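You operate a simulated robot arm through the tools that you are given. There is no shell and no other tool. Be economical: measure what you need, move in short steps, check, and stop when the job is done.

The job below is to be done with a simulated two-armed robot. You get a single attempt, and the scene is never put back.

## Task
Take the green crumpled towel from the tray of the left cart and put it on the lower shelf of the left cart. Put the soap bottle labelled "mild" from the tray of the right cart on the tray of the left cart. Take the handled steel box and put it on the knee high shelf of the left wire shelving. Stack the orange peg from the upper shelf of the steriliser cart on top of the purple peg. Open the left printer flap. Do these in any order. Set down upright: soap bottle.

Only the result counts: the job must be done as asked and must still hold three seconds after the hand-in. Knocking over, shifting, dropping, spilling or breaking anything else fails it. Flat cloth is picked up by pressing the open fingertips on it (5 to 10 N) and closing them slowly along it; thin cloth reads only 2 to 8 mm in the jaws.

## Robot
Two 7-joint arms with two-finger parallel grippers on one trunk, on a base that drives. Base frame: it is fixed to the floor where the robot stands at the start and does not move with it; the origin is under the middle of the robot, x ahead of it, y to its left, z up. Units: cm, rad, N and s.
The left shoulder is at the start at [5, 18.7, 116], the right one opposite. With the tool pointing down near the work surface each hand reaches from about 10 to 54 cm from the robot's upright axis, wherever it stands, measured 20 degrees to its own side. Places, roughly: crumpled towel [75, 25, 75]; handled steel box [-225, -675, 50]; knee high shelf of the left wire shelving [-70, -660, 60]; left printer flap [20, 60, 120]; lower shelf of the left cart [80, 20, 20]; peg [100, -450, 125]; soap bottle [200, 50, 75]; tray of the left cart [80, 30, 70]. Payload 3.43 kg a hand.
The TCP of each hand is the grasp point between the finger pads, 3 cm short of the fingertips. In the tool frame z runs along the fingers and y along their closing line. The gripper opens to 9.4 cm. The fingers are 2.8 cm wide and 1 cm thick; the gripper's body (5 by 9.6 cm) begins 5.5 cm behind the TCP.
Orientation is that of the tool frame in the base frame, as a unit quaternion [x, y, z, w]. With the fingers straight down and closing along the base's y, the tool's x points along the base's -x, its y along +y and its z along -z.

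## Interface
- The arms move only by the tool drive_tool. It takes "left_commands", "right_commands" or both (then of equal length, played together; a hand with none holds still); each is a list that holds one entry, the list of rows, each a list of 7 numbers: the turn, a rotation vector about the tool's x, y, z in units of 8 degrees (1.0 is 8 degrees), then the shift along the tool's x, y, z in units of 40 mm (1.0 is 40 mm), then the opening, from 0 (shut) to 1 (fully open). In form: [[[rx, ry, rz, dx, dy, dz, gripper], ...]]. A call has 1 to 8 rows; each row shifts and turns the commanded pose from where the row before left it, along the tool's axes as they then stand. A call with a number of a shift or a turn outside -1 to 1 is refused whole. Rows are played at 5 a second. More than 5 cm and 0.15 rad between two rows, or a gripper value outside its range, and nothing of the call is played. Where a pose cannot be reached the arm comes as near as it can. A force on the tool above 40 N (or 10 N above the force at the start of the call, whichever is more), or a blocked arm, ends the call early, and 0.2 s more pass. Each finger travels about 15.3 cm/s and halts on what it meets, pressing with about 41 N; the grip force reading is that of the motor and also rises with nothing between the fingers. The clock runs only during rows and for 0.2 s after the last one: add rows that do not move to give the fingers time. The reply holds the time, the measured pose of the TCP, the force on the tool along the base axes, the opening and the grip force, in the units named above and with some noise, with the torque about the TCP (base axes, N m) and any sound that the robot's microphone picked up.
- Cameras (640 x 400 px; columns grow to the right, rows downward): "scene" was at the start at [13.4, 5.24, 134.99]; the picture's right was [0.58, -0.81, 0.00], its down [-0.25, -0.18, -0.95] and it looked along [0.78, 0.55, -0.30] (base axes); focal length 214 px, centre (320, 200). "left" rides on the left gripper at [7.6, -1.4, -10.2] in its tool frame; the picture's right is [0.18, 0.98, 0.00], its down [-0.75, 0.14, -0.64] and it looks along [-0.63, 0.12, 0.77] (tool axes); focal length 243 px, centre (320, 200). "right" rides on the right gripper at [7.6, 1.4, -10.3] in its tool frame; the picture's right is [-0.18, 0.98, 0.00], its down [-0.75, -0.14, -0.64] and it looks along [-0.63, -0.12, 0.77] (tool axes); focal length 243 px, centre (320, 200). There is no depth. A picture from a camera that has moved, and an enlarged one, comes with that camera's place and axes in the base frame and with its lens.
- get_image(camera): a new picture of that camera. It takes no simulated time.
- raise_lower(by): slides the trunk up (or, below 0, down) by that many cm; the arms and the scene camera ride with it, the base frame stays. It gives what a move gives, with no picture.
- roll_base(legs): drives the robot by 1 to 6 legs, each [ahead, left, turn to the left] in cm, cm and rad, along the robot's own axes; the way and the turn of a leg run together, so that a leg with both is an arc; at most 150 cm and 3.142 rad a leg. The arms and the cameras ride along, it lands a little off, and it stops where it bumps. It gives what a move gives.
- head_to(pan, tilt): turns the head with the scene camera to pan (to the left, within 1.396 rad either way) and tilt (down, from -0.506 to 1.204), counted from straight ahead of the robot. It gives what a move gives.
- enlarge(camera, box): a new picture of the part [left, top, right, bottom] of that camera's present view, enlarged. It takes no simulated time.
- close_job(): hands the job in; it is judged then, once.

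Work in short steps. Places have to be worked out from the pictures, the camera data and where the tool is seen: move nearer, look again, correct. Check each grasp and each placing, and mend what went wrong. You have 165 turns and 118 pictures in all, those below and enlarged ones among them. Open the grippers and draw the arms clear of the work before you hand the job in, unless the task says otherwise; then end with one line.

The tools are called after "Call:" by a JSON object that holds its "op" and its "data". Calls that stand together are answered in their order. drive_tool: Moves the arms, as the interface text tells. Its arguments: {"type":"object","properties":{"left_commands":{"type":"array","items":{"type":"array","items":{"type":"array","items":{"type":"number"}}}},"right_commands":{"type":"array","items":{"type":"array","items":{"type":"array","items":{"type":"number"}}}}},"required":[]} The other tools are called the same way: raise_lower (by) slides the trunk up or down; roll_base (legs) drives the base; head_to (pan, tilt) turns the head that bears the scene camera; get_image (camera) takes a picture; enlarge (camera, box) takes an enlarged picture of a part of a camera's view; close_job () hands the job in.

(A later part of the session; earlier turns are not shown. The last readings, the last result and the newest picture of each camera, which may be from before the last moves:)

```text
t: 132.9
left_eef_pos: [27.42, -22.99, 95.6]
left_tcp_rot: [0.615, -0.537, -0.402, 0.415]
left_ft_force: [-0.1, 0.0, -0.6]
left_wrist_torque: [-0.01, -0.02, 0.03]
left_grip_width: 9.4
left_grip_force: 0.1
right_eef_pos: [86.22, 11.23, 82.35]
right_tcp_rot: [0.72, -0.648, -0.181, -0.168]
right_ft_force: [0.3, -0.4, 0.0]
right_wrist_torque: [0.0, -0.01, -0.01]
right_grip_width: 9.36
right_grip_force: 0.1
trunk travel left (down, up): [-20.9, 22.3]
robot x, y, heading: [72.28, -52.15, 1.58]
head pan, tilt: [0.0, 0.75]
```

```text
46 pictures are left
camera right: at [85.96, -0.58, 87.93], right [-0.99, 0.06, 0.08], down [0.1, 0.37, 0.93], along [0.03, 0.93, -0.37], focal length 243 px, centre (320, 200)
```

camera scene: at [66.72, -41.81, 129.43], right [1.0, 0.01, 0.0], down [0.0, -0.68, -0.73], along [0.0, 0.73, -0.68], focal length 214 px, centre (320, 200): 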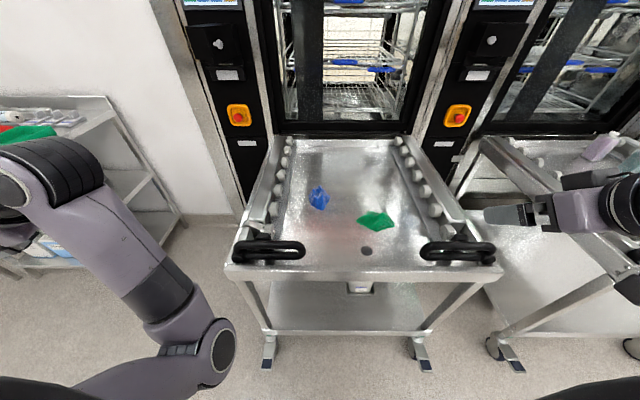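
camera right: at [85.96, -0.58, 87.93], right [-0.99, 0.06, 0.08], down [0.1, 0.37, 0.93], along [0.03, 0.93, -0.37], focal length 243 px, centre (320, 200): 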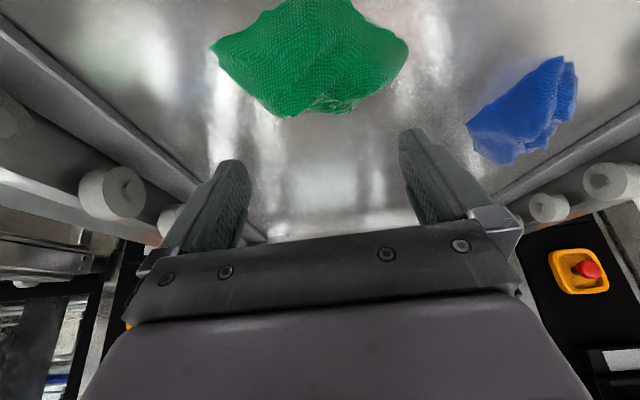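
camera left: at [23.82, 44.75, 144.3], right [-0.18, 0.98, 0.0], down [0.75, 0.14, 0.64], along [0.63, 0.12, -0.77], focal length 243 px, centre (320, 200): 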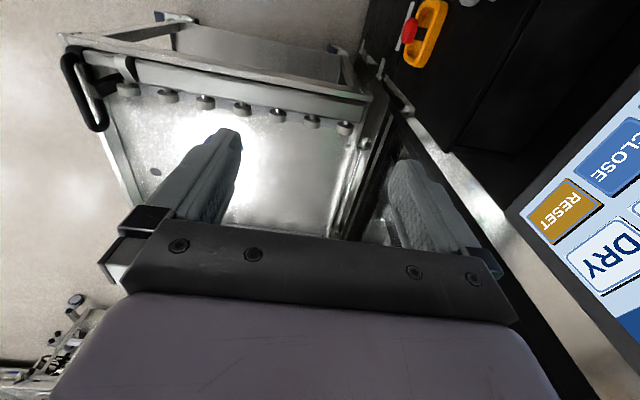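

The landing point projects into the towel's middle. I descend straight down.

Call:
{"op": "drive_tool", "data": {"right_commands": [[[0, 0, 0, 0.22, 0, 0.45, 1], [0, 0, 0, 0.2, 0, 0.4, 1], [0, 0, 0, 0.09, 0, 0.18, 1], [0, 0, 0, 0.05, 0, 0.1, 1], [0, 0, 0, 0.04, 0, 0.08, 1], [0, 0, 0, 0.04, 0, 0.08, 1], [0, 0, 0, 0.04, 0, 0.08, 1], [0, 0, 0, 0.03, 0, 0.05, 1]]]}}

```text
t: 134.1
left_eef_pos: [27.44, -22.95, 95.52]
left_tcp_rot: [0.615, -0.537, -0.402, 0.414]
left_ft_force: [0.3, 0.3, -0.8]
left_wrist_torque: [0.0, -0.05, -0.03]
left_grip_width: 9.4
left_grip_force: 0.0
right_eef_pos: [86.14, 11.72, 78.35]
right_tcp_rot: [0.717, -0.647, -0.193, -0.172]
right_ft_force: [-0.2, 1.0, 11.0]
right_wrist_torque: [0.01, 0.52, -0.02]
right_grip_width: 9.35
right_grip_force: 0.0
trunk travel left (down, up): [-20.9, 22.3]
robot x, y, heading: [71.88, -52.6, 1.581]
head pan, tilt: [0.0, 0.75]
stopped in row 6 (right hand): the force on the tool passed its limit (the readings are from after the stop); the commanded pose is now the measured one
```

Call:
{"op": "get_image", "data": {"camera": "right"}}

```text
45 pictures are left
camera right: at [85.92, -0.18, 83.42], right [-0.99, 0.06, 0.09], down [0.11, 0.35, 0.93], along [0.02, 0.94, -0.35], focal length 243 px, centre (320, 200)
```

right: 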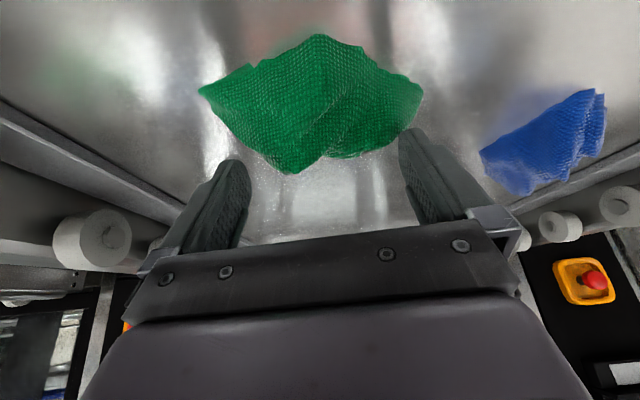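

The right finger rests on the towel's side corner. The towel is diamond-shaped with a corner toward me at y≈8; I'll straddle that near corner low on the tray and close there.

Call:
{"op": "drive_tool", "data": {"right_commands": [[[0, 0, 0, -0.17, 0, -0.33, 1], [0, 0, 0, 0.43, 0, -0.23, 1], [0, 0, 0, 0.42, 0, -0.23, 1], [0, 0, 0, 0.24, 0, 0.46, 1], [0, 0, 0, 0.12, 0, 0.24, 1], [0, 0, 0, 0.05, 0, 0.1, 1], [0, 0, 0, 0.05, 0, 0.1, 1], [0, 0, 0, 0.04, 0, 0.06, 1]]]}}

Call:
{"op": "get_image", "data": {"camera": "right"}}

```text
t: 135.7
left_eef_pos: [27.39, -22.9, 95.69]
left_tcp_rot: [0.615, -0.537, -0.403, 0.414]
left_ft_force: [0.0, 0.8, 0.1]
left_wrist_torque: [0.02, 0.01, -0.01]
left_grip_width: 9.39
left_grip_force: 0.1
right_eef_pos: [86.46, 8.19, 76.47]
right_tcp_rot: [0.716, -0.646, -0.197, -0.177]
right_ft_force: [0.4, 0.5, 12.2]
right_wrist_torque: [0.24, -0.31, 0.0]
right_grip_width: 9.4
right_grip_force: 0.0
trunk travel left (down, up): [-20.9, 22.3]
robot x, y, heading: [71.63, -52.38, 1.573]
head pan, tilt: [0.0, 0.75]
stopped in row 8 (right hand): the force on the tool passed its limit (the readings are from after the stop); the commanded pose is now the measured one
```

```text
44 pictures are left
camera right: at [86.28, -3.66, 81.36], right [-0.99, 0.06, 0.1], down [0.11, 0.33, 0.94], along [0.02, 0.94, -0.34], focal length 243 px, centre (320, 200)
```

right: 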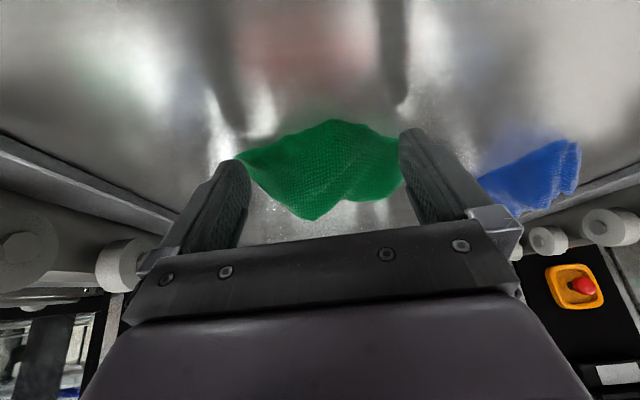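

Now the fingers stand on the tray on both sides of the towel. I close slowly.

Call:
{"op": "drive_tool", "data": {"right_commands": [[[0, 0, 0, 0, 0, 0, 0.85], [0, 0, 0, 0, 0, 0, 0.7], [0, 0, 0, 0, 0, 0, 0.55], [0, 0, 0, 0, 0, 0, 0.4], [0, 0, 0, 0, 0, 0, 0.25], [0, 0, 0, 0, 0, 0, 0.1], [0, 0, 0, 0, 0, 0, 0], [0, 0, 0, 0, 0, 0, 0]]]}}

Call:
{"op": "get_image", "data": {"camera": "right"}}

```text
t: 137.5
left_eef_pos: [27.42, -22.95, 95.73]
left_tcp_rot: [0.616, -0.537, -0.402, 0.414]
left_ft_force: [0.2, 0.6, -0.1]
left_wrist_torque: [0.03, 0.0, -0.01]
left_grip_width: 9.41
left_grip_force: 0.1
right_eef_pos: [86.45, 8.01, 75.76]
right_tcp_rot: [0.718, -0.646, -0.193, -0.173]
right_ft_force: [0.1, -5.2, 8.5]
right_wrist_torque: [0.13, -0.04, 0.0]
right_grip_width: 0.0
right_grip_force: 33.0
trunk travel left (down, up): [-20.9, 22.3]
robot x, y, heading: [72.11, -52.12, 1.576]
head pan, tilt: [0.0, 0.75]
```

```text
43 pictures are left
camera right: at [86.23, -3.85, 81.01], right [-0.99, 0.06, 0.09], down [0.11, 0.34, 0.93], along [0.02, 0.94, -0.35], focal length 243 px, centre (320, 200)
```

right: 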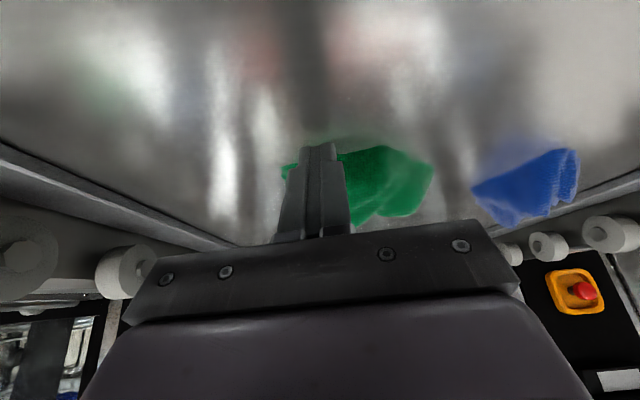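

The fingers closed in front of it. I lift and take an enlarged scene view to see the towel's shape from above.

Call:
{"op": "drive_tool", "data": {"right_commands": [[[0, 0, 0, -0.4, 0, -0.8, 0.3], [0, 0, 0, -0.4, 0, -0.8, 1], [0, 0, 0, 0, -0.9, -0.3, 1], [0, 0, 0, 0, -0.9, 0, 1], [0, 0, 0, 0, -0.9, 0, 1], [0, 0, 0, 0, -0.9, 0, 1]]]}}

Call:
{"op": "enlarge", "data": {"camera": "scene", "box": [270, 130, 450, 270]}}

```text
t: 138.9
left_eef_pos: [27.38, -23.07, 95.61]
left_tcp_rot: [0.615, -0.537, -0.402, 0.414]
left_ft_force: [0.1, 0.0, 0.2]
left_wrist_torque: [-0.01, 0.0, 0.01]
left_grip_width: 9.4
left_grip_force: 0.0
right_eef_pos: [100.96, 8.46, 84.04]
right_tcp_rot: [0.717, -0.647, -0.193, -0.174]
right_ft_force: [0.7, 0.0, 0.4]
right_wrist_torque: [-0.05, -0.02, -0.02]
right_grip_width: 9.38
right_grip_force: 0.0
trunk travel left (down, up): [-20.9, 22.3]
robot x, y, heading: [71.94, -52.12, 1.578]
head pan, tilt: [0.0, 0.75]
```

```text
2.86 times, centred on (360, 200) of scene
camera zoom: at [71.73, -38.42, 114.43], right [1.0, 0.01, 0.0], down [0.0, -0.68, -0.73], along [0.0, 0.73, -0.68], focal length 613 px, centre (206, 200)
```

zoom: 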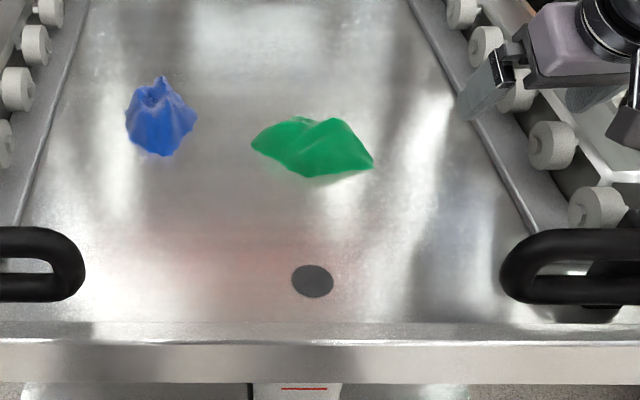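

The towel is long in x (76.6–89.5) but only ~6 cm in y. I'll press closed fingers on its right end and drag that end toward me, so it lies along y and fits between the fingers.

Call:
{"op": "drive_tool", "data": {"right_commands": [[[0, 0, 0, -0.3, 0.9, 0.15, 0], [0, 0, 0, -0.3, 0.9, 0.15, 0], [0, 0, 0, 0, 0.9, 0, 0], [0, 0, 0, 0, 0.5, 0, 0], [0, 0, 0, 0.25, 0, 0.5, 0], [0, 0, 0, 0.2, 0, 0.4, 0], [0, 0, 0, 0.05, 0, 0.1, 0], [0, 0, 0, 0.05, 0, 0.1, 0]]]}}

Call:
{"op": "drive_tool", "data": {"right_commands": [[[0, 0, 0, 0.05, 0, 0.1, 0], [0, 0, 0, 0.05, 0, 0.1, 0], [0, 0, 0, 0.05, 0, 0.1, 0], [0, 0, 0, 0.05, 0, 0.1, 0], [0, 0, 0, 0.05, 0, 0.1, 0], [0, 0, 0, 0, 0, 0, 0]]]}}

```text
t: 140.7
left_eef_pos: [27.49, -22.94, 95.63]
left_tcp_rot: [0.615, -0.537, -0.402, 0.415]
left_ft_force: [-0.1, -0.1, -0.2]
left_wrist_torque: [-0.01, 0.0, 0.05]
left_grip_width: 9.38
left_grip_force: 0.0
right_eef_pos: [88.01, 10.25, 79.25]
right_tcp_rot: [0.717, -0.647, -0.193, -0.174]
right_ft_force: [-0.6, -0.5, 0.0]
right_wrist_torque: [0.0, 0.02, 0.01]
right_grip_width: 0.0
right_grip_force: 33.3
trunk travel left (down, up): [-20.9, 22.3]
robot x, y, heading: [71.74, -52.29, 1.578]
head pan, tilt: [0.0, 0.75]
```

```text
t: 142.1
left_eef_pos: [27.52, -23.05, 95.74]
left_tcp_rot: [0.615, -0.537, -0.402, 0.414]
left_ft_force: [-0.7, -0.1, 0.1]
left_wrist_torque: [-0.01, 0.02, -0.01]
left_grip_width: 9.41
left_grip_force: 0.1
right_eef_pos: [88.0, 10.33, 77.1]
right_tcp_rot: [0.716, -0.647, -0.194, -0.174]
right_ft_force: [1.0, -0.4, 4.1]
right_wrist_torque: [0.11, 0.06, -0.03]
right_grip_width: 0.0
right_grip_force: 32.9
trunk travel left (down, up): [-20.9, 22.3]
robot x, y, heading: [72.0, -52.24, 1.576]
head pan, tilt: [0.0, 0.75]
```

Contact of 4 N; I press 3 mm more and drag 10 cm toward me.

Call:
{"op": "drive_tool", "data": {"right_commands": [[[0, 0, 0, 0.03, 0, 0.07, 0], [0, 0, 0, 0.33, 0, -0.18, 0], [0, 0, 0, 0.33, 0, -0.18, 0], [0, 0, 0, 0.34, 0, -0.16, 0], [0, 0, 0, 0.34, 0, -0.16, 0], [0, 0, 0, 0.34, 0, -0.16, 0], [0, 0, 0, 0.34, 0, -0.16, 0], [0, 0, 0, 0, 0, 0, 0]]]}}

Call:
{"op": "get_image", "data": {"camera": "scene"}}

```text
t: 143.9
left_eef_pos: [27.51, -22.95, 95.74]
left_tcp_rot: [0.615, -0.537, -0.402, 0.414]
left_ft_force: [-0.2, -0.8, -0.4]
left_wrist_torque: [-0.03, 0.02, -0.01]
left_grip_width: 9.4
left_grip_force: 0.0
right_eef_pos: [88.88, 1.5, 76.19]
right_tcp_rot: [0.716, -0.648, -0.193, -0.173]
right_ft_force: [0.2, -0.9, -0.5]
right_wrist_torque: [0.0, 0.01, -0.01]
right_grip_width: 0.02
right_grip_force: 32.9
trunk travel left (down, up): [-20.9, 22.3]
robot x, y, heading: [72.17, -52.28, 1.577]
head pan, tilt: [0.0, 0.75]
```

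```text
41 pictures are left
camera scene: at [71.72, -38.42, 114.43], right [1.0, 0.01, 0.0], down [0.0, -0.68, -0.73], along [0.0, 0.73, -0.68], focal length 214 px, centre (320, 200)
```

scene: 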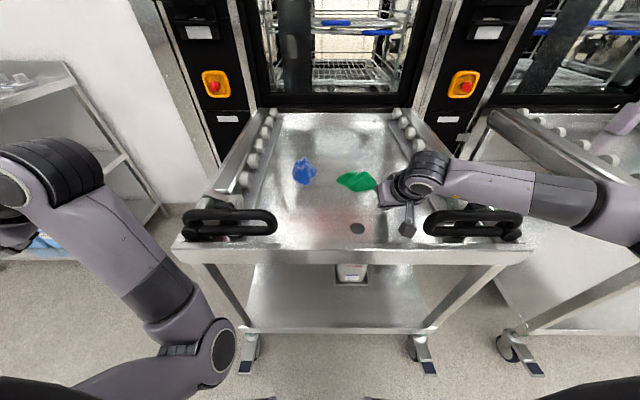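

The finger just slid over. I'll instead set the closed fingers on the tray behind the towel's right part and pull it toward me.

Call:
{"op": "drive_tool", "data": {"right_commands": [[[0, 0, 0, -0.45, 0, -0.85, 0], [0, 0, 0, -0.5, 0, -0.2, 0], [0, 0, 0, -0.85, 0.1, 0.45, 0], [0, 0, 0, -0.85, 0, 0.45, 0], [0, 0, 0, -0.85, 0, 0.45, 0], [0, 0, 0, -0.6, 0, 0.35, 0], [0, 0, 0, 0, 0, 0, 0]]]}}

Call:
{"op": "get_image", "data": {"camera": "right"}}

```text
t: 145.5
left_eef_pos: [27.35, -22.95, 95.63]
left_tcp_rot: [0.615, -0.537, -0.402, 0.414]
left_ft_force: [0.2, 0.5, -0.5]
left_wrist_torque: [-0.01, 0.04, -0.01]
left_grip_width: 9.38
left_grip_force: 0.0
right_eef_pos: [86.69, 16.98, 82.17]
right_tcp_rot: [0.717, -0.646, -0.194, -0.174]
right_ft_force: [1.1, 0.0, 0.4]
right_wrist_torque: [-0.03, 0.0, -0.01]
right_grip_width: 0.0
right_grip_force: 33.3
trunk travel left (down, up): [-20.9, 22.3]
robot x, y, heading: [71.62, -52.38, 1.573]
head pan, tilt: [0.0, 0.75]
```

```text
40 pictures are left
camera right: at [86.49, 5.1, 87.29], right [-0.99, 0.06, 0.09], down [0.11, 0.34, 0.93], along [0.02, 0.94, -0.35], focal length 243 px, centre (320, 200)
```

right: 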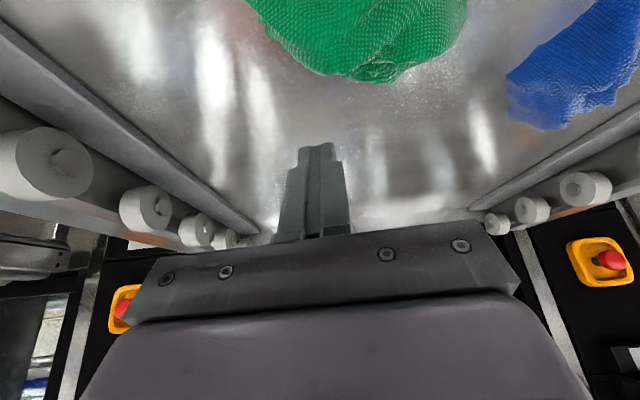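

Reach is fine to y=17. I lower the closed fingers to the tray behind the towel and pull 11 cm toward me.

Call:
{"op": "drive_tool", "data": {"right_commands": [[[0, 0, 0, -0.2, -0.1, 0.1, 0], [0, 0, 0, 0.4, 0, 0.7, 0], [0, 0, 0, 0.25, 0, 0.45, 0], [0, 0, 0, 0.08, 0, 0.15, 0], [0, 0, 0, 0.05, 0, 0.08, 0], [0, 0, 0, 0, 0, 0, 0]]]}}

Call:
{"op": "drive_tool", "data": {"right_commands": [[[0, 0, 0, 0.4, 0, -0.26, 0], [0, 0, 0, 0.42, 0, -0.23, 0], [0, 0, 0, 0.43, 0, -0.23, 0], [0, 0, 0, 0.43, 0, -0.23, 0], [0, 0, 0, 0.43, 0, -0.23, 0], [0, 0, 0, 0.43, 0, -0.23, 0], [0, 0, 0, 0, 0, 0, 0]]]}}

Call:
{"op": "enlarge", "data": {"camera": "scene", "box": [270, 130, 450, 270]}}

```text
t: 146.9
left_eef_pos: [27.54, -22.99, 95.74]
left_tcp_rot: [0.616, -0.537, -0.402, 0.413]
left_ft_force: [0.1, 0.2, -0.3]
left_wrist_torque: [0.01, -0.02, -0.02]
left_grip_width: 9.39
left_grip_force: 0.1
right_eef_pos: [87.21, 17.86, 76.18]
right_tcp_rot: [0.716, -0.647, -0.194, -0.176]
right_ft_force: [-0.2, 4.6, 9.5]
right_wrist_torque: [0.1, 0.05, -0.04]
right_grip_width: 0.02
right_grip_force: 32.2
trunk travel left (down, up): [-20.9, 22.3]
robot x, y, heading: [72.03, -52.52, 1.573]
head pan, tilt: [0.0, 0.75]
```

```text
t: 148.5
left_eef_pos: [27.38, -22.91, 95.68]
left_tcp_rot: [0.615, -0.537, -0.403, 0.414]
left_ft_force: [0.0, 0.5, -0.1]
left_wrist_torque: [0.03, 0.01, 0.01]
left_grip_width: 9.41
left_grip_force: 0.0
right_eef_pos: [88.36, 6.08, 75.62]
right_tcp_rot: [0.716, -0.648, -0.192, -0.174]
right_ft_force: [1.9, 1.5, 6.2]
right_wrist_torque: [-0.03, 0.07, -0.01]
right_grip_width: 0.02
right_grip_force: 33.1
trunk travel left (down, up): [-20.9, 22.3]
robot x, y, heading: [72.06, -52.31, 1.578]
head pan, tilt: [0.0, 0.75]
```

```text
2.86 times, centred on (360, 200) of scene
camera zoom: at [71.72, -38.45, 114.43], right [1.0, 0.0, 0.0], down [0.0, -0.68, -0.73], along [0.0, 0.73, -0.68], focal length 613 px, centre (206, 200)
```

zoom: 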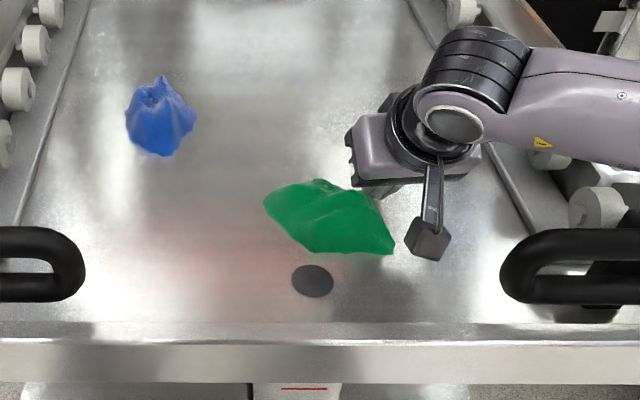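

The towel came toward me: centre ≈(83, 2.8), long axis along (0.87, −0.5). Now I can use a vertical hand: lift, make it vertical and yaw 60° so the fingers close across the short side.

Call:
{"op": "drive_tool", "data": {"right_commands": [[[0, 0, 0, -0.45, 0, -0.85, 0], [0, 0, 0, -0.45, 0.3, -0.8, 0.5], [0, 1, 0, 0, 0.4, 0, 1], [0, 1, 0, 0, 0.4, 0, 1], [0, 1, 0, 0, 0.2, 0, 1], [0, 0.75, 0, 0, 0, 0, 1], [0, 0, -1, 0, 0, 0, 1], [0, 0, -1, 0, 0, 0, 1]]]}}

Call:
{"op": "drive_tool", "data": {"right_commands": [[[0, 0, -1, 0, 0, 0, 1], [0, 0, -1, 0, 0, 0, 1], [0, 0, -1, 0, 0, 0, 1], [0, 0, -1, 0, 0, 0, 1], [0, 0, -1, 0, 0, 0, 1], [0, 0, -0.5, 0, 0, 0, 1], [0, 0, 0, 0, 0, 0, 1]]]}}

Call:
{"op": "get_image", "data": {"camera": "right"}}

```text
t: 150.3
left_eef_pos: [27.48, -22.86, 95.69]
left_tcp_rot: [0.615, -0.537, -0.402, 0.414]
left_ft_force: [-0.3, -0.8, 0.3]
left_wrist_torque: [0.01, -0.01, 0.0]
left_grip_width: 9.39
left_grip_force: 0.0
right_eef_pos: [83.13, 5.6, 83.31]
right_tcp_rot: [0.829, -0.56, 0.0, 0.0]
right_ft_force: [-0.7, -0.5, 0.2]
right_wrist_torque: [-0.03, -0.01, 0.02]
right_grip_width: 9.42
right_grip_force: 0.0
trunk travel left (down, up): [-20.9, 22.3]
robot x, y, heading: [71.79, -52.46, 1.579]
head pan, tilt: [0.0, 0.75]
```

```text
t: 151.9
left_eef_pos: [27.39, -22.96, 95.72]
left_tcp_rot: [0.615, -0.538, -0.402, 0.414]
left_ft_force: [-0.1, 0.5, -0.1]
left_wrist_torque: [-0.02, -0.02, 0.02]
left_grip_width: 9.4
left_grip_force: 0.1
right_eef_pos: [83.07, 5.64, 83.26]
right_tcp_rot: [0.866, -0.5, 0.0, -0.001]
right_ft_force: [-0.4, 0.2, 0.2]
right_wrist_torque: [0.01, 0.01, -0.03]
right_grip_width: 9.4
right_grip_force: 0.1
right hand out of reach, approached as far as the arm can: row 2, 3, 4, 5, 6
trunk travel left (down, up): [-20.9, 22.3]
robot x, y, heading: [71.99, -52.45, 1.576]
head pan, tilt: [0.0, 0.75]
```

```text
38 pictures are left
camera right: at [85.69, -1.76, 93.52], right [-0.94, -0.33, 0.0], down [-0.25, 0.72, 0.64], along [-0.21, 0.61, -0.77], focal length 243 px, centre (320, 200)
```

right: 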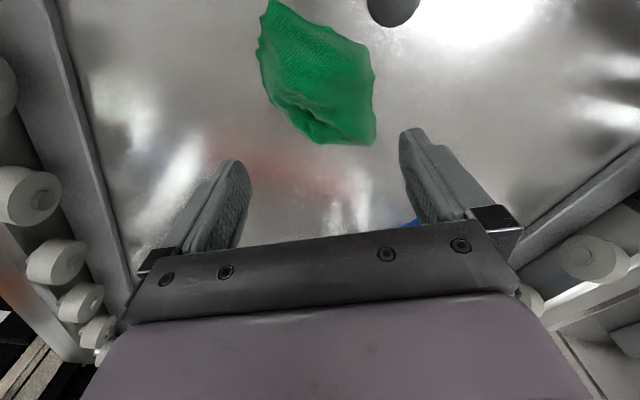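

Now the towel fits between the fingers. I move over its centre (84.2, 2.5) and descend.

Call:
{"op": "drive_tool", "data": {"right_commands": [[[0, 0, 0, 0.41, 0.07, 0.2, 1], [0, 0, 0, 0.4, 0.07, 0.3, 1], [0, 0, 0, 0, 0, 0.7, 1], [0, 0, 0, 0, 0, 0.4, 1], [0, 0, 0, 0, 0, 0.1, 1], [0, 0, 0, 0, 0, 0.1, 1], [0, 0, 0, 0, 0, 0.1, 1], [0, 0, 0, 0, 0, 0, 1]]]}}

Call:
{"op": "drive_tool", "data": {"right_commands": [[[0, 0, 0, 0, 0, 0, 0.8], [0, 0, 0, 0, 0, 0, 0.6], [0, 0, 0, 0, 0, 0, 0.45], [0, 0, 0, 0, 0, 0, 0.3], [0, 0, 0, 0, 0, 0, 0.15], [0, 0, 0, 0, 0, 0, 0], [0, 0, 0, 0, 0, 0, 0], [0, 0, 0, 0, 0, 0, 0]]]}}

Call:
{"op": "get_image", "data": {"camera": "right"}}

```text
t: 153.3
left_eef_pos: [27.5, -23.03, 95.71]
left_tcp_rot: [0.616, -0.537, -0.402, 0.413]
left_ft_force: [0.0, -0.6, -0.8]
left_wrist_torque: [0.01, 0.04, 0.0]
left_grip_width: 9.42
left_grip_force: 0.1
right_eef_pos: [84.37, 2.81, 77.05]
right_tcp_rot: [0.864, -0.504, -0.005, -0.006]
right_ft_force: [2.2, 0.5, 11.8]
right_wrist_torque: [0.09, -0.64, -0.17]
right_grip_width: 9.41
right_grip_force: 0.1
trunk travel left (down, up): [-20.9, 22.3]
robot x, y, heading: [71.91, -52.23, 1.575]
head pan, tilt: [0.0, 0.75]
stopped in row 6 (right hand): the force on the tool passed its limit (the readings are from after the stop); the commanded pose is now the measured one
```

```text
t: 155.1
left_eef_pos: [27.4, -23.05, 95.72]
left_tcp_rot: [0.616, -0.537, -0.403, 0.412]
left_ft_force: [-0.2, -0.6, 0.5]
left_wrist_torque: [0.01, 0.02, 0.01]
left_grip_width: 9.42
left_grip_force: 0.1
right_eef_pos: [84.25, 2.59, 77.22]
right_tcp_rot: [0.865, -0.502, -0.006, -0.007]
right_ft_force: [4.4, -1.3, 29.3]
right_wrist_torque: [0.19, -0.35, 0.47]
right_grip_width: 7.83
right_grip_force: 40.7
trunk travel left (down, up): [-20.9, 22.3]
robot x, y, heading: [71.59, -52.53, 1.575]
head pan, tilt: [0.0, 0.75]
```

```text
37 pictures are left
camera right: at [86.83, -4.9, 87.4], right [-0.94, -0.33, 0.0], down [-0.25, 0.71, 0.66], along [-0.21, 0.62, -0.75], focal length 243 px, centre (320, 200)
```

right: 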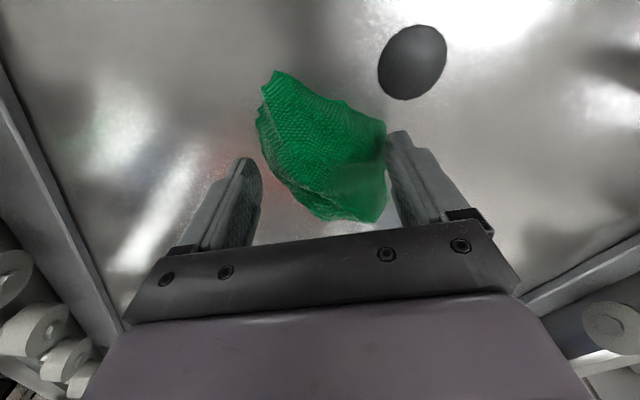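

The jaws stopped at 7.8 cm with 40 N, so they hold the stiff towel lump. I lift to test.

Call:
{"op": "drive_tool", "data": {"right_commands": [[[0, 0, 0, 0, 0, -0.3, 0], [0, 0, 0, 0, 0, -0.5, 0], [0, 0, 0, 0, 0, -0.8, 0], [0, 0, 0, 0, 0, -0.8, 0], [0, 0, 0, 0, 0, 0, 0]]]}}

Call:
{"op": "get_image", "data": {"camera": "right"}}

```text
t: 156.3
left_eef_pos: [27.43, -22.98, 95.68]
left_tcp_rot: [0.615, -0.537, -0.402, 0.414]
left_ft_force: [0.4, -0.3, 0.5]
left_wrist_torque: [0.02, 0.01, -0.03]
left_grip_width: 9.41
left_grip_force: 0.1
right_eef_pos: [84.5, 2.62, 86.58]
right_tcp_rot: [0.864, -0.503, -0.002, -0.004]
right_ft_force: [-0.2, -0.4, 0.6]
right_wrist_torque: [0.04, 0.02, 0.01]
right_grip_width: 0.01
right_grip_force: 32.9
trunk travel left (down, up): [-20.9, 22.3]
robot x, y, heading: [72.07, -52.34, 1.573]
head pan, tilt: [0.0, 0.75]
```

```text
36 pictures are left
camera right: at [87.03, -4.85, 96.71], right [-0.94, -0.33, 0.0], down [-0.25, 0.72, 0.65], along [-0.21, 0.61, -0.76], focal length 243 px, centre (320, 200)
```

right: 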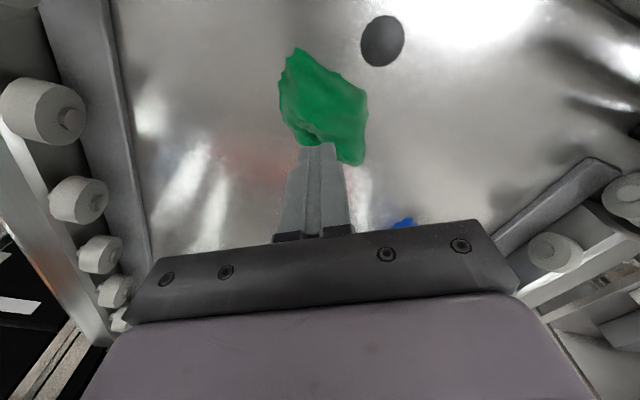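

It slipped: fingers were only on the lump's top. Its long axis is now at 45°, so I yaw 15° more and go down fully to the tray around its short side.

Call:
{"op": "drive_tool", "data": {"right_commands": [[[0, 0, -1, 0, 0, 0, 1], [0, 0, -1, 0, 0, 0, 1], [0, 0, 0, 0, 0, 0.6, 1], [0, 0, 0, 0, 0, 0.6, 1], [0, 0, 0, 0, 0, 0, 1]]]}}

Call:
{"op": "get_image", "data": {"camera": "right"}}

```text
t: 157.5
left_eef_pos: [27.43, -22.9, 95.69]
left_tcp_rot: [0.615, -0.537, -0.402, 0.415]
left_ft_force: [-0.8, -0.4, -0.2]
left_wrist_torque: [0.0, -0.01, 0.01]
left_grip_width: 9.39
left_grip_force: 0.1
right_eef_pos: [84.47, 2.64, 81.49]
right_tcp_rot: [0.898, -0.44, -0.004, -0.004]
right_ft_force: [-0.1, -0.2, -0.2]
right_wrist_torque: [-0.02, -0.03, -0.01]
right_grip_width: 9.43
right_grip_force: 0.1
right hand out of reach, approached as far as the arm can: row 2
trunk travel left (down, up): [-20.9, 22.3]
robot x, y, heading: [71.66, -52.42, 1.581]
head pan, tilt: [0.0, 0.75]
```

```text
35 pictures are left
camera right: at [88.01, -4.44, 91.66], right [-0.89, -0.46, 0.0], down [-0.35, 0.68, 0.65], along [-0.29, 0.58, -0.76], focal length 243 px, centre (320, 200)
```

right: 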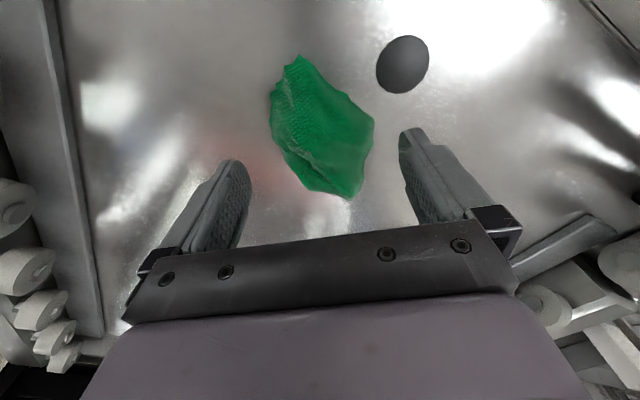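

Well centred (lump ~7.8 cm vs 9.4 opening). I descend straight to the tray.

Call:
{"op": "drive_tool", "data": {"right_commands": [[[0, 0, 0, 0, 0.07, 0.4, 1], [0, 0, 0, 0, 0, 0.4, 1], [0, 0, 0, 0, 0, 0.2, 1], [0, 0, 0, 0, 0, 0.15, 1], [0, 0, 0, 0, 0, 0.1, 1], [0, 0, 0, 0, 0, 0.1, 1], [0, 0, 0, 0, 0, 0.05, 1], [0, 0, 0, 0, 0, 0, 1]]]}}

```text
t: 159.3
left_eef_pos: [27.45, -23.06, 95.7]
left_tcp_rot: [0.615, -0.537, -0.402, 0.414]
left_ft_force: [0.2, 0.6, 0.5]
left_wrist_torque: [0.0, -0.01, -0.02]
left_grip_width: 9.39
left_grip_force: 0.0
right_eef_pos: [84.11, 2.45, 75.95]
right_tcp_rot: [0.898, -0.441, -0.003, -0.004]
right_ft_force: [-0.6, 0.8, -0.4]
right_wrist_torque: [-0.02, 0.02, 0.04]
right_grip_width: 9.39
right_grip_force: 0.1
trunk travel left (down, up): [-20.9, 22.3]
robot x, y, heading: [71.97, -52.22, 1.576]
head pan, tilt: [0.0, 0.75]
```

No contact at z 75.95, so both fingers are around the lump near the tray. Close and lift.

Call:
{"op": "drive_tool", "data": {"right_commands": [[[0, 0, 0, 0, 0, 0, 0.7], [0, 0, 0, 0, 0, 0, 0.4], [0, 0, 0, 0, 0, 0, 0.2], [0, 0, 0, 0, 0, 0, 0], [0, 0, 0, 0, 0, 0, 0], [0, 0, 0, 0, 0, 0, 0]]]}}

Call:
{"op": "drive_tool", "data": {"right_commands": [[[0, 0, 0, 0, 0, -0.2, 0], [0, 0, 0, 0, 0, -0.4, 0], [0, 0, 0, 0, 0, -0.6, 0], [0, 0, 0, 0, 0, -0.8, 0], [0, 0, 0, 0, 0, 0, 0]]]}}

Call:
{"op": "get_image", "data": {"camera": "right"}}

```text
t: 160.7
left_eef_pos: [27.59, -22.95, 95.71]
left_tcp_rot: [0.615, -0.538, -0.402, 0.414]
left_ft_force: [-0.6, -0.1, -0.3]
left_wrist_torque: [0.0, -0.02, -0.03]
left_grip_width: 9.4
left_grip_force: 0.0
right_eef_pos: [84.03, 2.56, 76.08]
right_tcp_rot: [0.898, -0.441, -0.003, -0.004]
right_ft_force: [-0.3, 0.2, -0.6]
right_wrist_torque: [-0.01, -0.04, 0.0]
right_grip_width: 7.67
right_grip_force: 41.0
trunk travel left (down, up): [-20.9, 22.3]
robot x, y, heading: [71.67, -52.14, 1.577]
head pan, tilt: [0.0, 0.75]
```

```text
t: 161.9
left_eef_pos: [27.52, -22.9, 95.66]
left_tcp_rot: [0.615, -0.537, -0.402, 0.414]
left_ft_force: [0.1, 1.1, -0.2]
left_wrist_torque: [0.03, -0.02, 0.01]
left_grip_width: 9.41
left_grip_force: 0.1
right_eef_pos: [84.19, 2.56, 84.19]
right_tcp_rot: [0.898, -0.441, -0.003, -0.005]
right_ft_force: [-0.3, 0.0, -0.8]
right_wrist_torque: [-0.04, -0.01, -0.04]
right_grip_width: 7.68
right_grip_force: 41.3
trunk travel left (down, up): [-20.9, 22.3]
robot x, y, heading: [71.8, -52.27, 1.574]
head pan, tilt: [0.0, 0.75]
```

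```text
34 pictures are left
camera right: at [87.7, -4.46, 94.37], right [-0.89, -0.46, 0.0], down [-0.35, 0.68, 0.65], along [-0.29, 0.58, -0.76], focal length 243 px, centre (320, 200)
```

right: 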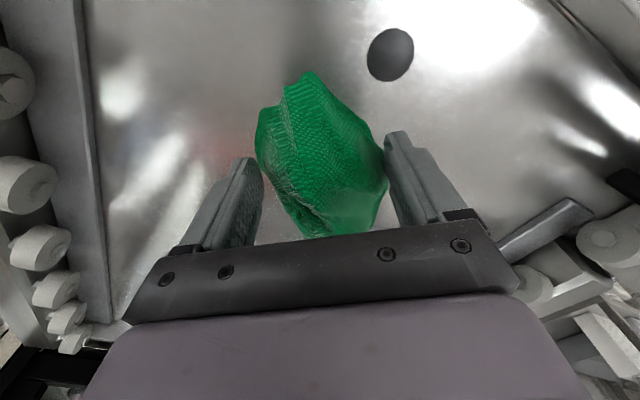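

The towel is held firmly. I draw it back out over the front edge, then lower the trunk.

Call:
{"op": "drive_tool", "data": {"right_commands": [[[0, 0, 0, 0.79, 0.61, 0, 0], [0, 0, 0, 0.79, 0.61, 0, 0], [0, 0, 0, 0.79, 0.61, 0, 0], [0, 0, 0, 0.79, 0.61, 0, 0], [0, 0, 0, 0.79, 0.61, 0, 0], [0, 0, 0, 0.79, 0.61, 0, 0], [0, 0, 0, 0.6, 0.46, 0, 0], [0, 0, 0, 0, 0, 0, 0]]]}}

Call:
{"op": "raise_lower", "data": {"by": -20}}

Call:
{"op": "get_image", "data": {"camera": "scene"}}

```text
t: 163.7
left_eef_pos: [27.47, -23.01, 95.68]
left_tcp_rot: [0.615, -0.538, -0.402, 0.414]
left_ft_force: [-0.2, 0.5, -0.3]
left_wrist_torque: [0.01, -0.02, 0.01]
left_grip_width: 9.4
left_grip_force: 0.1
right_eef_pos: [84.16, -24.36, 83.67]
right_tcp_rot: [0.898, -0.441, -0.003, -0.004]
right_ft_force: [0.3, 0.8, -1.1]
right_wrist_torque: [-0.06, -0.03, -0.03]
right_grip_width: 7.54
right_grip_force: 40.6
trunk travel left (down, up): [-20.9, 22.3]
robot x, y, heading: [71.82, -52.83, 1.575]
head pan, tilt: [0.0, 0.75]
```

```text
t: 165.9
left_eef_pos: [27.63, -22.76, 76.43]
left_tcp_rot: [0.618, -0.533, -0.409, 0.408]
left_ft_force: [-0.7, 0.0, 0.4]
left_wrist_torque: [0.03, -0.03, 0.02]
left_grip_width: 9.41
left_grip_force: 0.1
right_eef_pos: [84.17, -24.36, 63.66]
right_tcp_rot: [0.897, -0.441, -0.003, -0.003]
right_ft_force: [-1.1, 0.4, -1.2]
right_wrist_torque: [-0.05, -0.01, -0.03]
right_grip_width: 7.49
right_grip_force: 41.0
trunk travel left (down, up): [-0.9, 42.3]
robot x, y, heading: [71.91, -52.14, 1.578]
head pan, tilt: [0.0, 0.75]
```

```text
33 pictures are left
camera scene: at [71.88, -38.26, 94.47], right [1.0, 0.0, 0.0], down [0.0, -0.68, -0.73], along [0.0, 0.73, -0.68], focal length 214 px, centre (320, 200)
```

scene: 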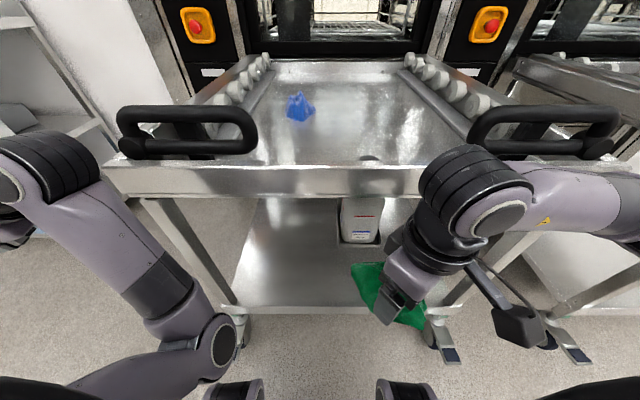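

The shelf below is free left of a canister at (88, 16). I tilt the hand forward 40° and take the towel down in front, then inward under the tray.

Call:
{"op": "drive_tool", "data": {"right_commands": [[[0.61, -0.79, 0, 0, 0, 0, 0], [0.61, -0.79, 0, 0, 0, 0, 0], [0.61, -0.79, 0, 0, 0, 0, 0], [0.61, -0.79, 0, 0, 0, 0, 0], [0.61, -0.79, 0, 0, 0, 0, 0], [0, 0, 0, 0.275, 0.34, 0.82, 0], [0, 0, 0, 0.275, 0.34, 0.82, 0], [0, 0, 0, 0.275, 0.34, 0.82, 0]]]}}

Call:
{"op": "drive_tool", "data": {"right_commands": [[[0, 0, 0, 0.275, 0.34, 0.82, 0], [0, 0, 0, 0.275, 0.34, 0.82, 0], [0, 0, 0, -0.425, -0.2, 0.775, 0], [0, 0, 0, -0.425, -0.2, 0.775, 0], [0, 0, 0, -0.425, -0.2, 0.775, 0], [0, 0, 0, 0, 0, 0, 0]]]}}

Call:
{"op": "get_image", "data": {"camera": "scene"}}

```text
t: 167.7
left_eef_pos: [27.67, -22.73, 76.33]
left_tcp_rot: [0.62, -0.532, -0.41, 0.406]
left_ft_force: [-0.7, -0.4, 0.0]
left_wrist_torque: [-0.01, -0.02, 0.01]
left_grip_width: 9.39
left_grip_force: 0.0
right_eef_pos: [78.96, -17.91, 52.92]
right_tcp_rot: [0.842, -0.415, -0.154, -0.309]
right_ft_force: [0.1, -0.9, -1.2]
right_wrist_torque: [-0.05, -0.02, 0.04]
right_grip_width: 7.47
right_grip_force: 41.7
right hand out of reach, approached as far as the arm can: row 3, 4, 5
trunk travel left (down, up): [-0.9, 42.3]
robot x, y, heading: [71.72, -52.77, 1.577]
head pan, tilt: [0.0, 0.75]
```

```text
t: 169.1
left_eef_pos: [28.1, -22.81, 76.86]
left_tcp_rot: [0.618, -0.53, -0.417, 0.405]
left_ft_force: [-0.6, 0.6, -1.4]
left_wrist_torque: [-0.01, 0.0, 0.01]
left_grip_width: 9.4
left_grip_force: 0.1
right_eef_pos: [77.96, -6.96, 41.27]
right_tcp_rot: [0.84, -0.424, -0.148, -0.304]
right_ft_force: [0.2, 0.5, -0.5]
right_wrist_torque: [-0.06, 0.0, 0.0]
right_grip_width: 7.42
right_grip_force: 40.9
trunk travel left (down, up): [-0.9, 42.3]
robot x, y, heading: [71.84, -52.75, 1.564]
head pan, tilt: [0.0, 0.75]
```

```text
32 pictures are left
camera scene: at [72.31, -38.84, 94.34], right [1.0, 0.0, -0.01], down [-0.01, -0.68, -0.73], along [0.0, 0.73, -0.68], focal length 214 px, centre (320, 200)
```

scene: 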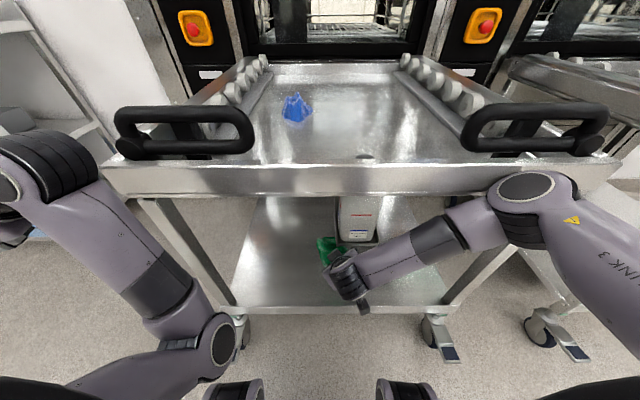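

The towel is between the shelves. I lower it toward the shelf until contact.

Call:
{"op": "drive_tool", "data": {"right_commands": [[[0, 0, 0, 0.2, 0.15, 0.8, 0], [0, 0, 0, 0.2, 0.15, 0.8, 0], [0, 0, 0, 0.15, 0.12, 0.4, 0], [0, 0, 0, 0.13, 0.1, 0.2, 0], [0, 0, 0, 0.13, 0.1, 0.2, 0], [0, 0, 0, 0.13, 0.1, 0.2, 0], [0, 0, 0, 0, 0, 0, 0]]]}}

Call:
{"op": "get_image", "data": {"camera": "right"}}

```text
t: 169.5
left_eef_pos: [27.9, -22.79, 76.63]
left_tcp_rot: [0.619, -0.534, -0.414, 0.4]
left_ft_force: [0.2, -0.3, -0.4]
left_wrist_torque: [0.01, 0.02, 0.0]
left_grip_width: 9.38
left_grip_force: 0.0
right_eef_pos: [77.76, -6.06, 40.35]
right_tcp_rot: [0.84, -0.424, -0.147, -0.304]
right_ft_force: [-0.2, 0.1, -0.6]
right_wrist_torque: [-0.07, -0.05, 0.0]
right_grip_width: 7.42
right_grip_force: 40.6
trunk travel left (down, up): [-0.9, 42.3]
robot x, y, heading: [71.93, -52.54, 1.563]
head pan, tilt: [0.0, 0.75]
stopped in row 1 (right hand): the force on the tool passed its limit (the readings are from after the stop); the commanded pose is now the measured one
```

```text
31 pictures are left
camera right: at [81.19, -18.1, 43.85], right [-0.9, -0.33, -0.29], down [-0.34, 0.12, 0.93], along [-0.27, 0.93, -0.23], focal length 243 px, centre (320, 200)
```

right: 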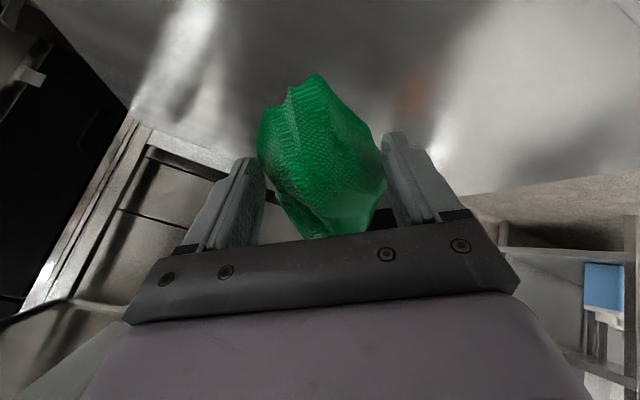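

Something (probably the elbow at the tray edge) stopped it. I try going inward +y first, with smaller steps.

Call:
{"op": "drive_tool", "data": {"right_commands": [[[0, 0, 0, -0.23, -0.18, 0.24, 0], [0, 0, 0, -0.23, -0.18, 0.24, 0], [0, 0, 0, -0.23, -0.18, 0.24, 0], [0, 0, 0, -0.23, -0.18, 0.24, 0], [0, 0, 0, 0.1, 0.08, 0.15, 0], [0, 0, 0, 0.1, 0.08, 0.15, 0], [0, 0, 0, 0.1, 0.08, 0.15, 0], [0, 0, 0, 0, 0, 0, 0]]]}}

Call:
{"op": "get_image", "data": {"camera": "scene"}}

```text
t: 170.2
left_eef_pos: [27.93, -22.71, 76.58]
left_tcp_rot: [0.62, -0.533, -0.414, 0.401]
left_ft_force: [-0.4, -0.1, 0.3]
left_wrist_torque: [-0.01, 0.01, 0.03]
left_grip_width: 9.41
left_grip_force: 0.1
right_eef_pos: [78.0, -3.47, 39.59]
right_tcp_rot: [0.844, -0.423, -0.143, -0.297]
right_ft_force: [-0.1, 0.9, -0.7]
right_wrist_torque: [-0.04, -0.03, 0.01]
right_grip_width: 7.4
right_grip_force: 41.2
trunk travel left (down, up): [-0.9, 42.3]
robot x, y, heading: [71.77, -52.6, 1.563]
head pan, tilt: [0.0, 0.75]
stopped in row 3 (right hand): the force on the tool passed its limit (the readings are from after the stop); the commanded pose is now the measured one
```

```text
30 pictures are left
camera scene: at [71.99, -38.7, 94.52], right [1.0, -0.01, 0.0], down [0.0, -0.68, -0.73], along [0.0, 0.73, -0.68], focal length 214 px, centre (320, 200)
```

scene: 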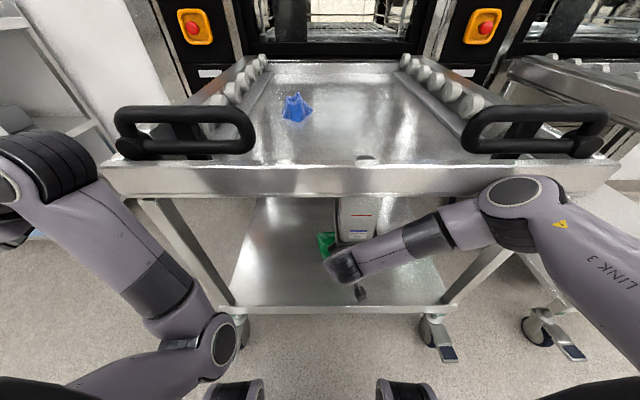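

The elbow is against the tray's front beam. I back the base 5 cm to free it, then reach in lower with the arm more stretched.

Call:
{"op": "roll_base", "data": {"legs": [[-5, 0, 0]]}}

Call:
{"op": "drive_tool", "data": {"right_commands": [[[0, 0, 0, 0.16, 0.12, 0.65, 0], [0, 0, 0, 0.16, 0.12, 0.65, 0], [0, 0, 0, 0.16, 0.12, 0.65, 0], [0, 0, 0, 0.16, 0.12, 0.65, 0], [0, 0, 0, 0.1, 0.08, 0.4, 0], [0, 0, 0, 0, 0, 0, 0]]]}}

Call:
{"op": "get_image", "data": {"camera": "scene"}}

```text
t: 171.1
left_eef_pos: [27.64, -27.65, 76.56]
left_tcp_rot: [0.619, -0.533, -0.414, 0.402]
left_ft_force: [0.6, 0.4, -0.6]
left_wrist_torque: [0.0, 0.01, -0.02]
left_grip_width: 9.38
left_grip_force: 0.1
right_eef_pos: [77.8, -8.43, 39.55]
right_tcp_rot: [0.844, -0.422, -0.144, -0.296]
right_ft_force: [-0.3, 0.2, -1.2]
right_wrist_torque: [-0.01, -0.04, 0.0]
right_grip_width: 7.42
right_grip_force: 41.1
trunk travel left (down, up): [-0.9, 42.3]
robot x, y, heading: [71.97, -57.39, 1.567]
head pan, tilt: [0.0, 0.75]
```

```text
t: 172.5
left_eef_pos: [27.91, -27.8, 76.64]
left_tcp_rot: [0.62, -0.533, -0.414, 0.4]
left_ft_force: [0.5, 0.2, 0.2]
left_wrist_torque: [0.02, 0.0, 0.0]
left_grip_width: 9.4
left_grip_force: 0.1
right_eef_pos: [77.81, -3.39, 28.41]
right_tcp_rot: [0.843, -0.421, -0.146, -0.302]
right_ft_force: [2.4, 1.7, 29.5]
right_wrist_torque: [-0.29, 0.0, 0.04]
right_grip_width: 7.36
right_grip_force: 40.5
trunk travel left (down, up): [-0.9, 42.3]
robot x, y, heading: [72.16, -57.64, 1.567]
head pan, tilt: [0.0, 0.75]
```

```text
29 pictures are left
camera scene: at [71.91, -43.71, 94.5], right [1.0, -0.01, 0.0], down [0.0, -0.68, -0.73], along [0.0, 0.73, -0.68], focal length 214 px, centre (320, 200)
```

scene: 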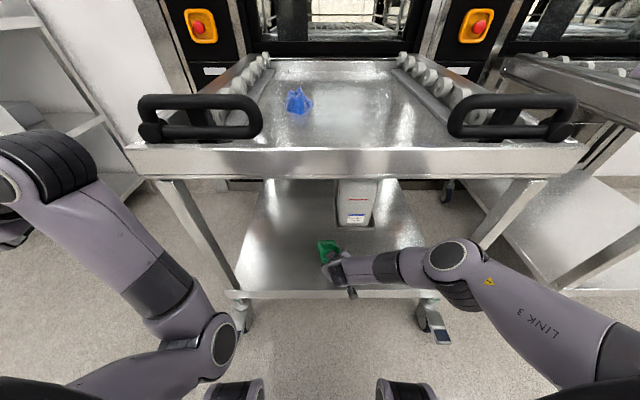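

The towel rests on the lower shelf (29 N up). I release and withdraw.

Call:
{"op": "drive_tool", "data": {"right_commands": [[[0, 0, 0, -0.05, -0.04, -0.1, 0], [0, 0, 0, 0, 0, 0, 0.9], [0, 0, 0, 0, 0, 0, 1], [0, 0, 0, 0, 0, -0.5, 1], [0, 0, 0, 0, 0, -0.8, 1], [0, 0, 0, 0, 0, -0.8, 1], [0, 0, 0, 0, 0, -0.8, 1], [0, 0, 0, 0.3, 0.3, -0.6, 1]]]}}

Call:
{"op": "get_image", "data": {"camera": "scene"}}

```text
t: 174.3
left_eef_pos: [27.78, -27.64, 76.6]
left_tcp_rot: [0.618, -0.534, -0.414, 0.402]
left_ft_force: [0.4, 0.9, -0.4]
left_wrist_torque: [0.0, 0.01, 0.0]
left_grip_width: 9.44
left_grip_force: 0.0
right_eef_pos: [77.7, -13.88, 38.37]
right_tcp_rot: [0.845, -0.421, -0.144, -0.296]
right_ft_force: [0.4, -0.2, -0.2]
right_wrist_torque: [-0.01, 0.04, 0.0]
right_grip_width: 9.39
right_grip_force: 0.1
trunk travel left (down, up): [-0.9, 42.3]
robot x, y, heading: [72.09, -57.6, 1.563]
head pan, tilt: [0.0, 0.75]
```

```text
28 pictures are left
camera scene: at [71.93, -43.54, 94.42], right [1.0, -0.01, 0.0], down [0.0, -0.68, -0.73], along [0.0, 0.73, -0.68], focal length 214 px, centre (320, 200)
```

scene: 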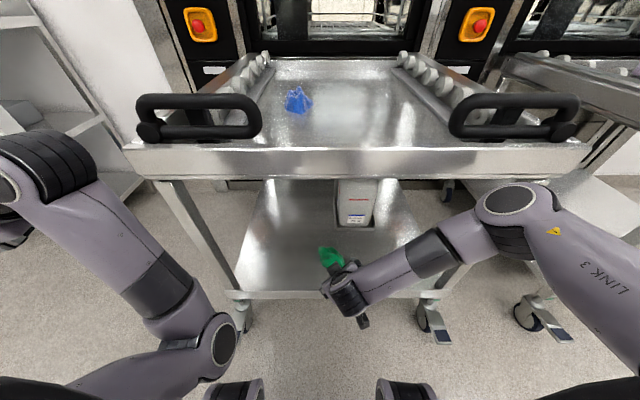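

Towel placed. Next the soap: I back off, raise the trunk and drive along to the right cart's front.

Call:
{"op": "roll_base", "data": {"legs": [[-18, 0, 0]]}}

Call:
{"op": "raise_lower", "data": {"by": 34}}

Call:
{"op": "roll_base", "data": {"legs": [[0, -120, 0]]}}

Call:
{"op": "head_to", "data": {"pan": 0, "tilt": 0.6}}

Call:
{"op": "get_image", "data": {"camera": "scene"}}

```text
t: 175.8
left_eef_pos: [27.87, -45.97, 76.6]
left_tcp_rot: [0.619, -0.534, -0.413, 0.401]
left_ft_force: [-0.1, -0.8, 0.1]
left_wrist_torque: [0.0, 0.0, 0.0]
left_grip_width: 9.4
left_grip_force: 0.2
right_eef_pos: [77.63, -32.27, 38.35]
right_tcp_rot: [0.844, -0.423, -0.145, -0.296]
right_ft_force: [0.2, -0.2, -0.9]
right_wrist_torque: [0.03, 0.01, 0.02]
right_grip_width: 9.38
right_grip_force: 0.0
trunk travel left (down, up): [-0.9, 42.3]
robot x, y, heading: [72.03, -76.31, 1.57]
head pan, tilt: [0.0, 0.75]
```

```text
t: 179.1
left_eef_pos: [27.75, -45.96, 110.51]
left_tcp_rot: [0.619, -0.534, -0.414, 0.401]
left_ft_force: [0.5, 0.3, 0.3]
left_wrist_torque: [-0.01, 0.0, 0.0]
left_grip_width: 9.4
left_grip_force: 0.1
right_eef_pos: [77.86, -32.22, 72.42]
right_tcp_rot: [0.844, -0.422, -0.145, -0.296]
right_ft_force: [0.3, 0.3, 0.7]
right_wrist_torque: [-0.01, -0.01, 0.04]
right_grip_width: 9.39
right_grip_force: 0.1
trunk travel left (down, up): [-34.9, 8.3]
robot x, y, heading: [71.82, -75.94, 1.562]
head pan, tilt: [0.0, 0.75]
```

```text
t: 185.2
left_eef_pos: [148.14, -46.79, 110.51]
left_tcp_rot: [0.619, -0.534, -0.414, 0.401]
left_ft_force: [-0.3, -0.6, 0.4]
left_wrist_torque: [0.01, -0.01, -0.01]
left_grip_width: 9.4
left_grip_force: 0.1
right_eef_pos: [197.95, -33.25, 72.37]
right_tcp_rot: [0.844, -0.423, -0.144, -0.297]
right_ft_force: [-1.3, 0.1, -0.2]
right_wrist_torque: [0.03, 0.03, -0.01]
right_grip_width: 9.39
right_grip_force: 0.0
trunk travel left (down, up): [-34.9, 8.3]
robot x, y, heading: [192.11, -76.73, 1.559]
head pan, tilt: [0.0, 0.75]
```

```text
t: 185.9
left_eef_pos: [148.01, -46.74, 110.52]
left_tcp_rot: [0.619, -0.534, -0.413, 0.401]
left_ft_force: [-0.7, -0.1, 0.3]
left_wrist_torque: [0.0, 0.03, 0.0]
left_grip_width: 9.42
left_grip_force: 0.1
right_eef_pos: [197.93, -33.29, 72.33]
right_tcp_rot: [0.844, -0.423, -0.144, -0.296]
right_ft_force: [1.2, -0.3, -0.1]
right_wrist_torque: [0.01, -0.02, 0.0]
right_grip_width: 9.41
right_grip_force: 0.0
trunk travel left (down, up): [-34.9, 8.3]
robot x, y, heading: [192.06, -77.03, 1.562]
head pan, tilt: [0.0, 0.6]
```

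```text
27 pictures are left
camera scene: at [192.04, -62.28, 129.71], right [1.0, -0.01, 0.0], down [0.0, -0.57, -0.82], along [0.01, 0.82, -0.57], focal length 214 px, centre (320, 200)
```

scene: 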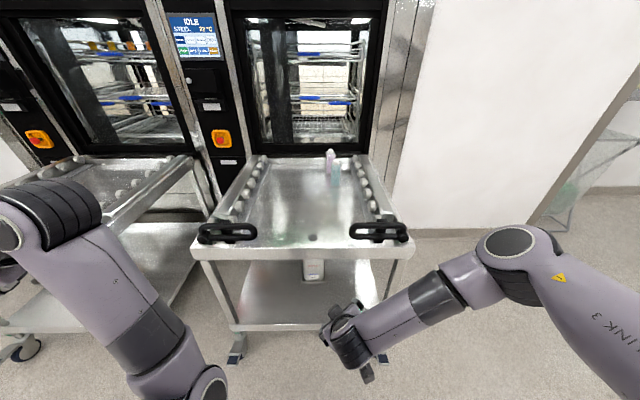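

Two bottles at the back of the right cart tray, ~(199, 48) and (202, 38). I zoom to read the labels.

Call:
{"op": "enlarge", "data": {"camera": "scene", "box": [312, 142, 360, 182]}}

```text
10.00 times, centred on (336, 162) of scene
camera zoom: at [192.04, -62.28, 129.71], right [1.0, -0.01, 0.0], down [0.0, -0.57, -0.82], along [0.01, 0.82, -0.57], focal length 2145 px, centre (160, 580)
```

zoom: 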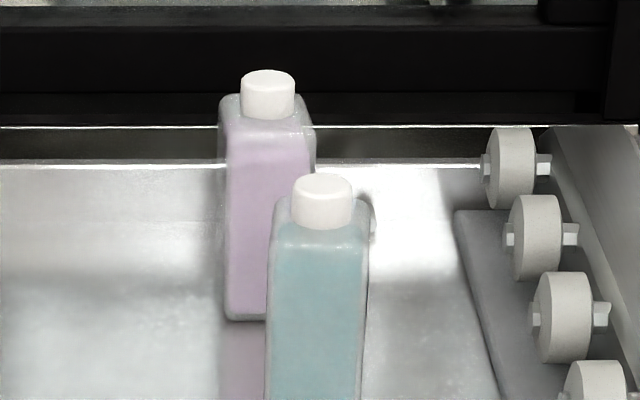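

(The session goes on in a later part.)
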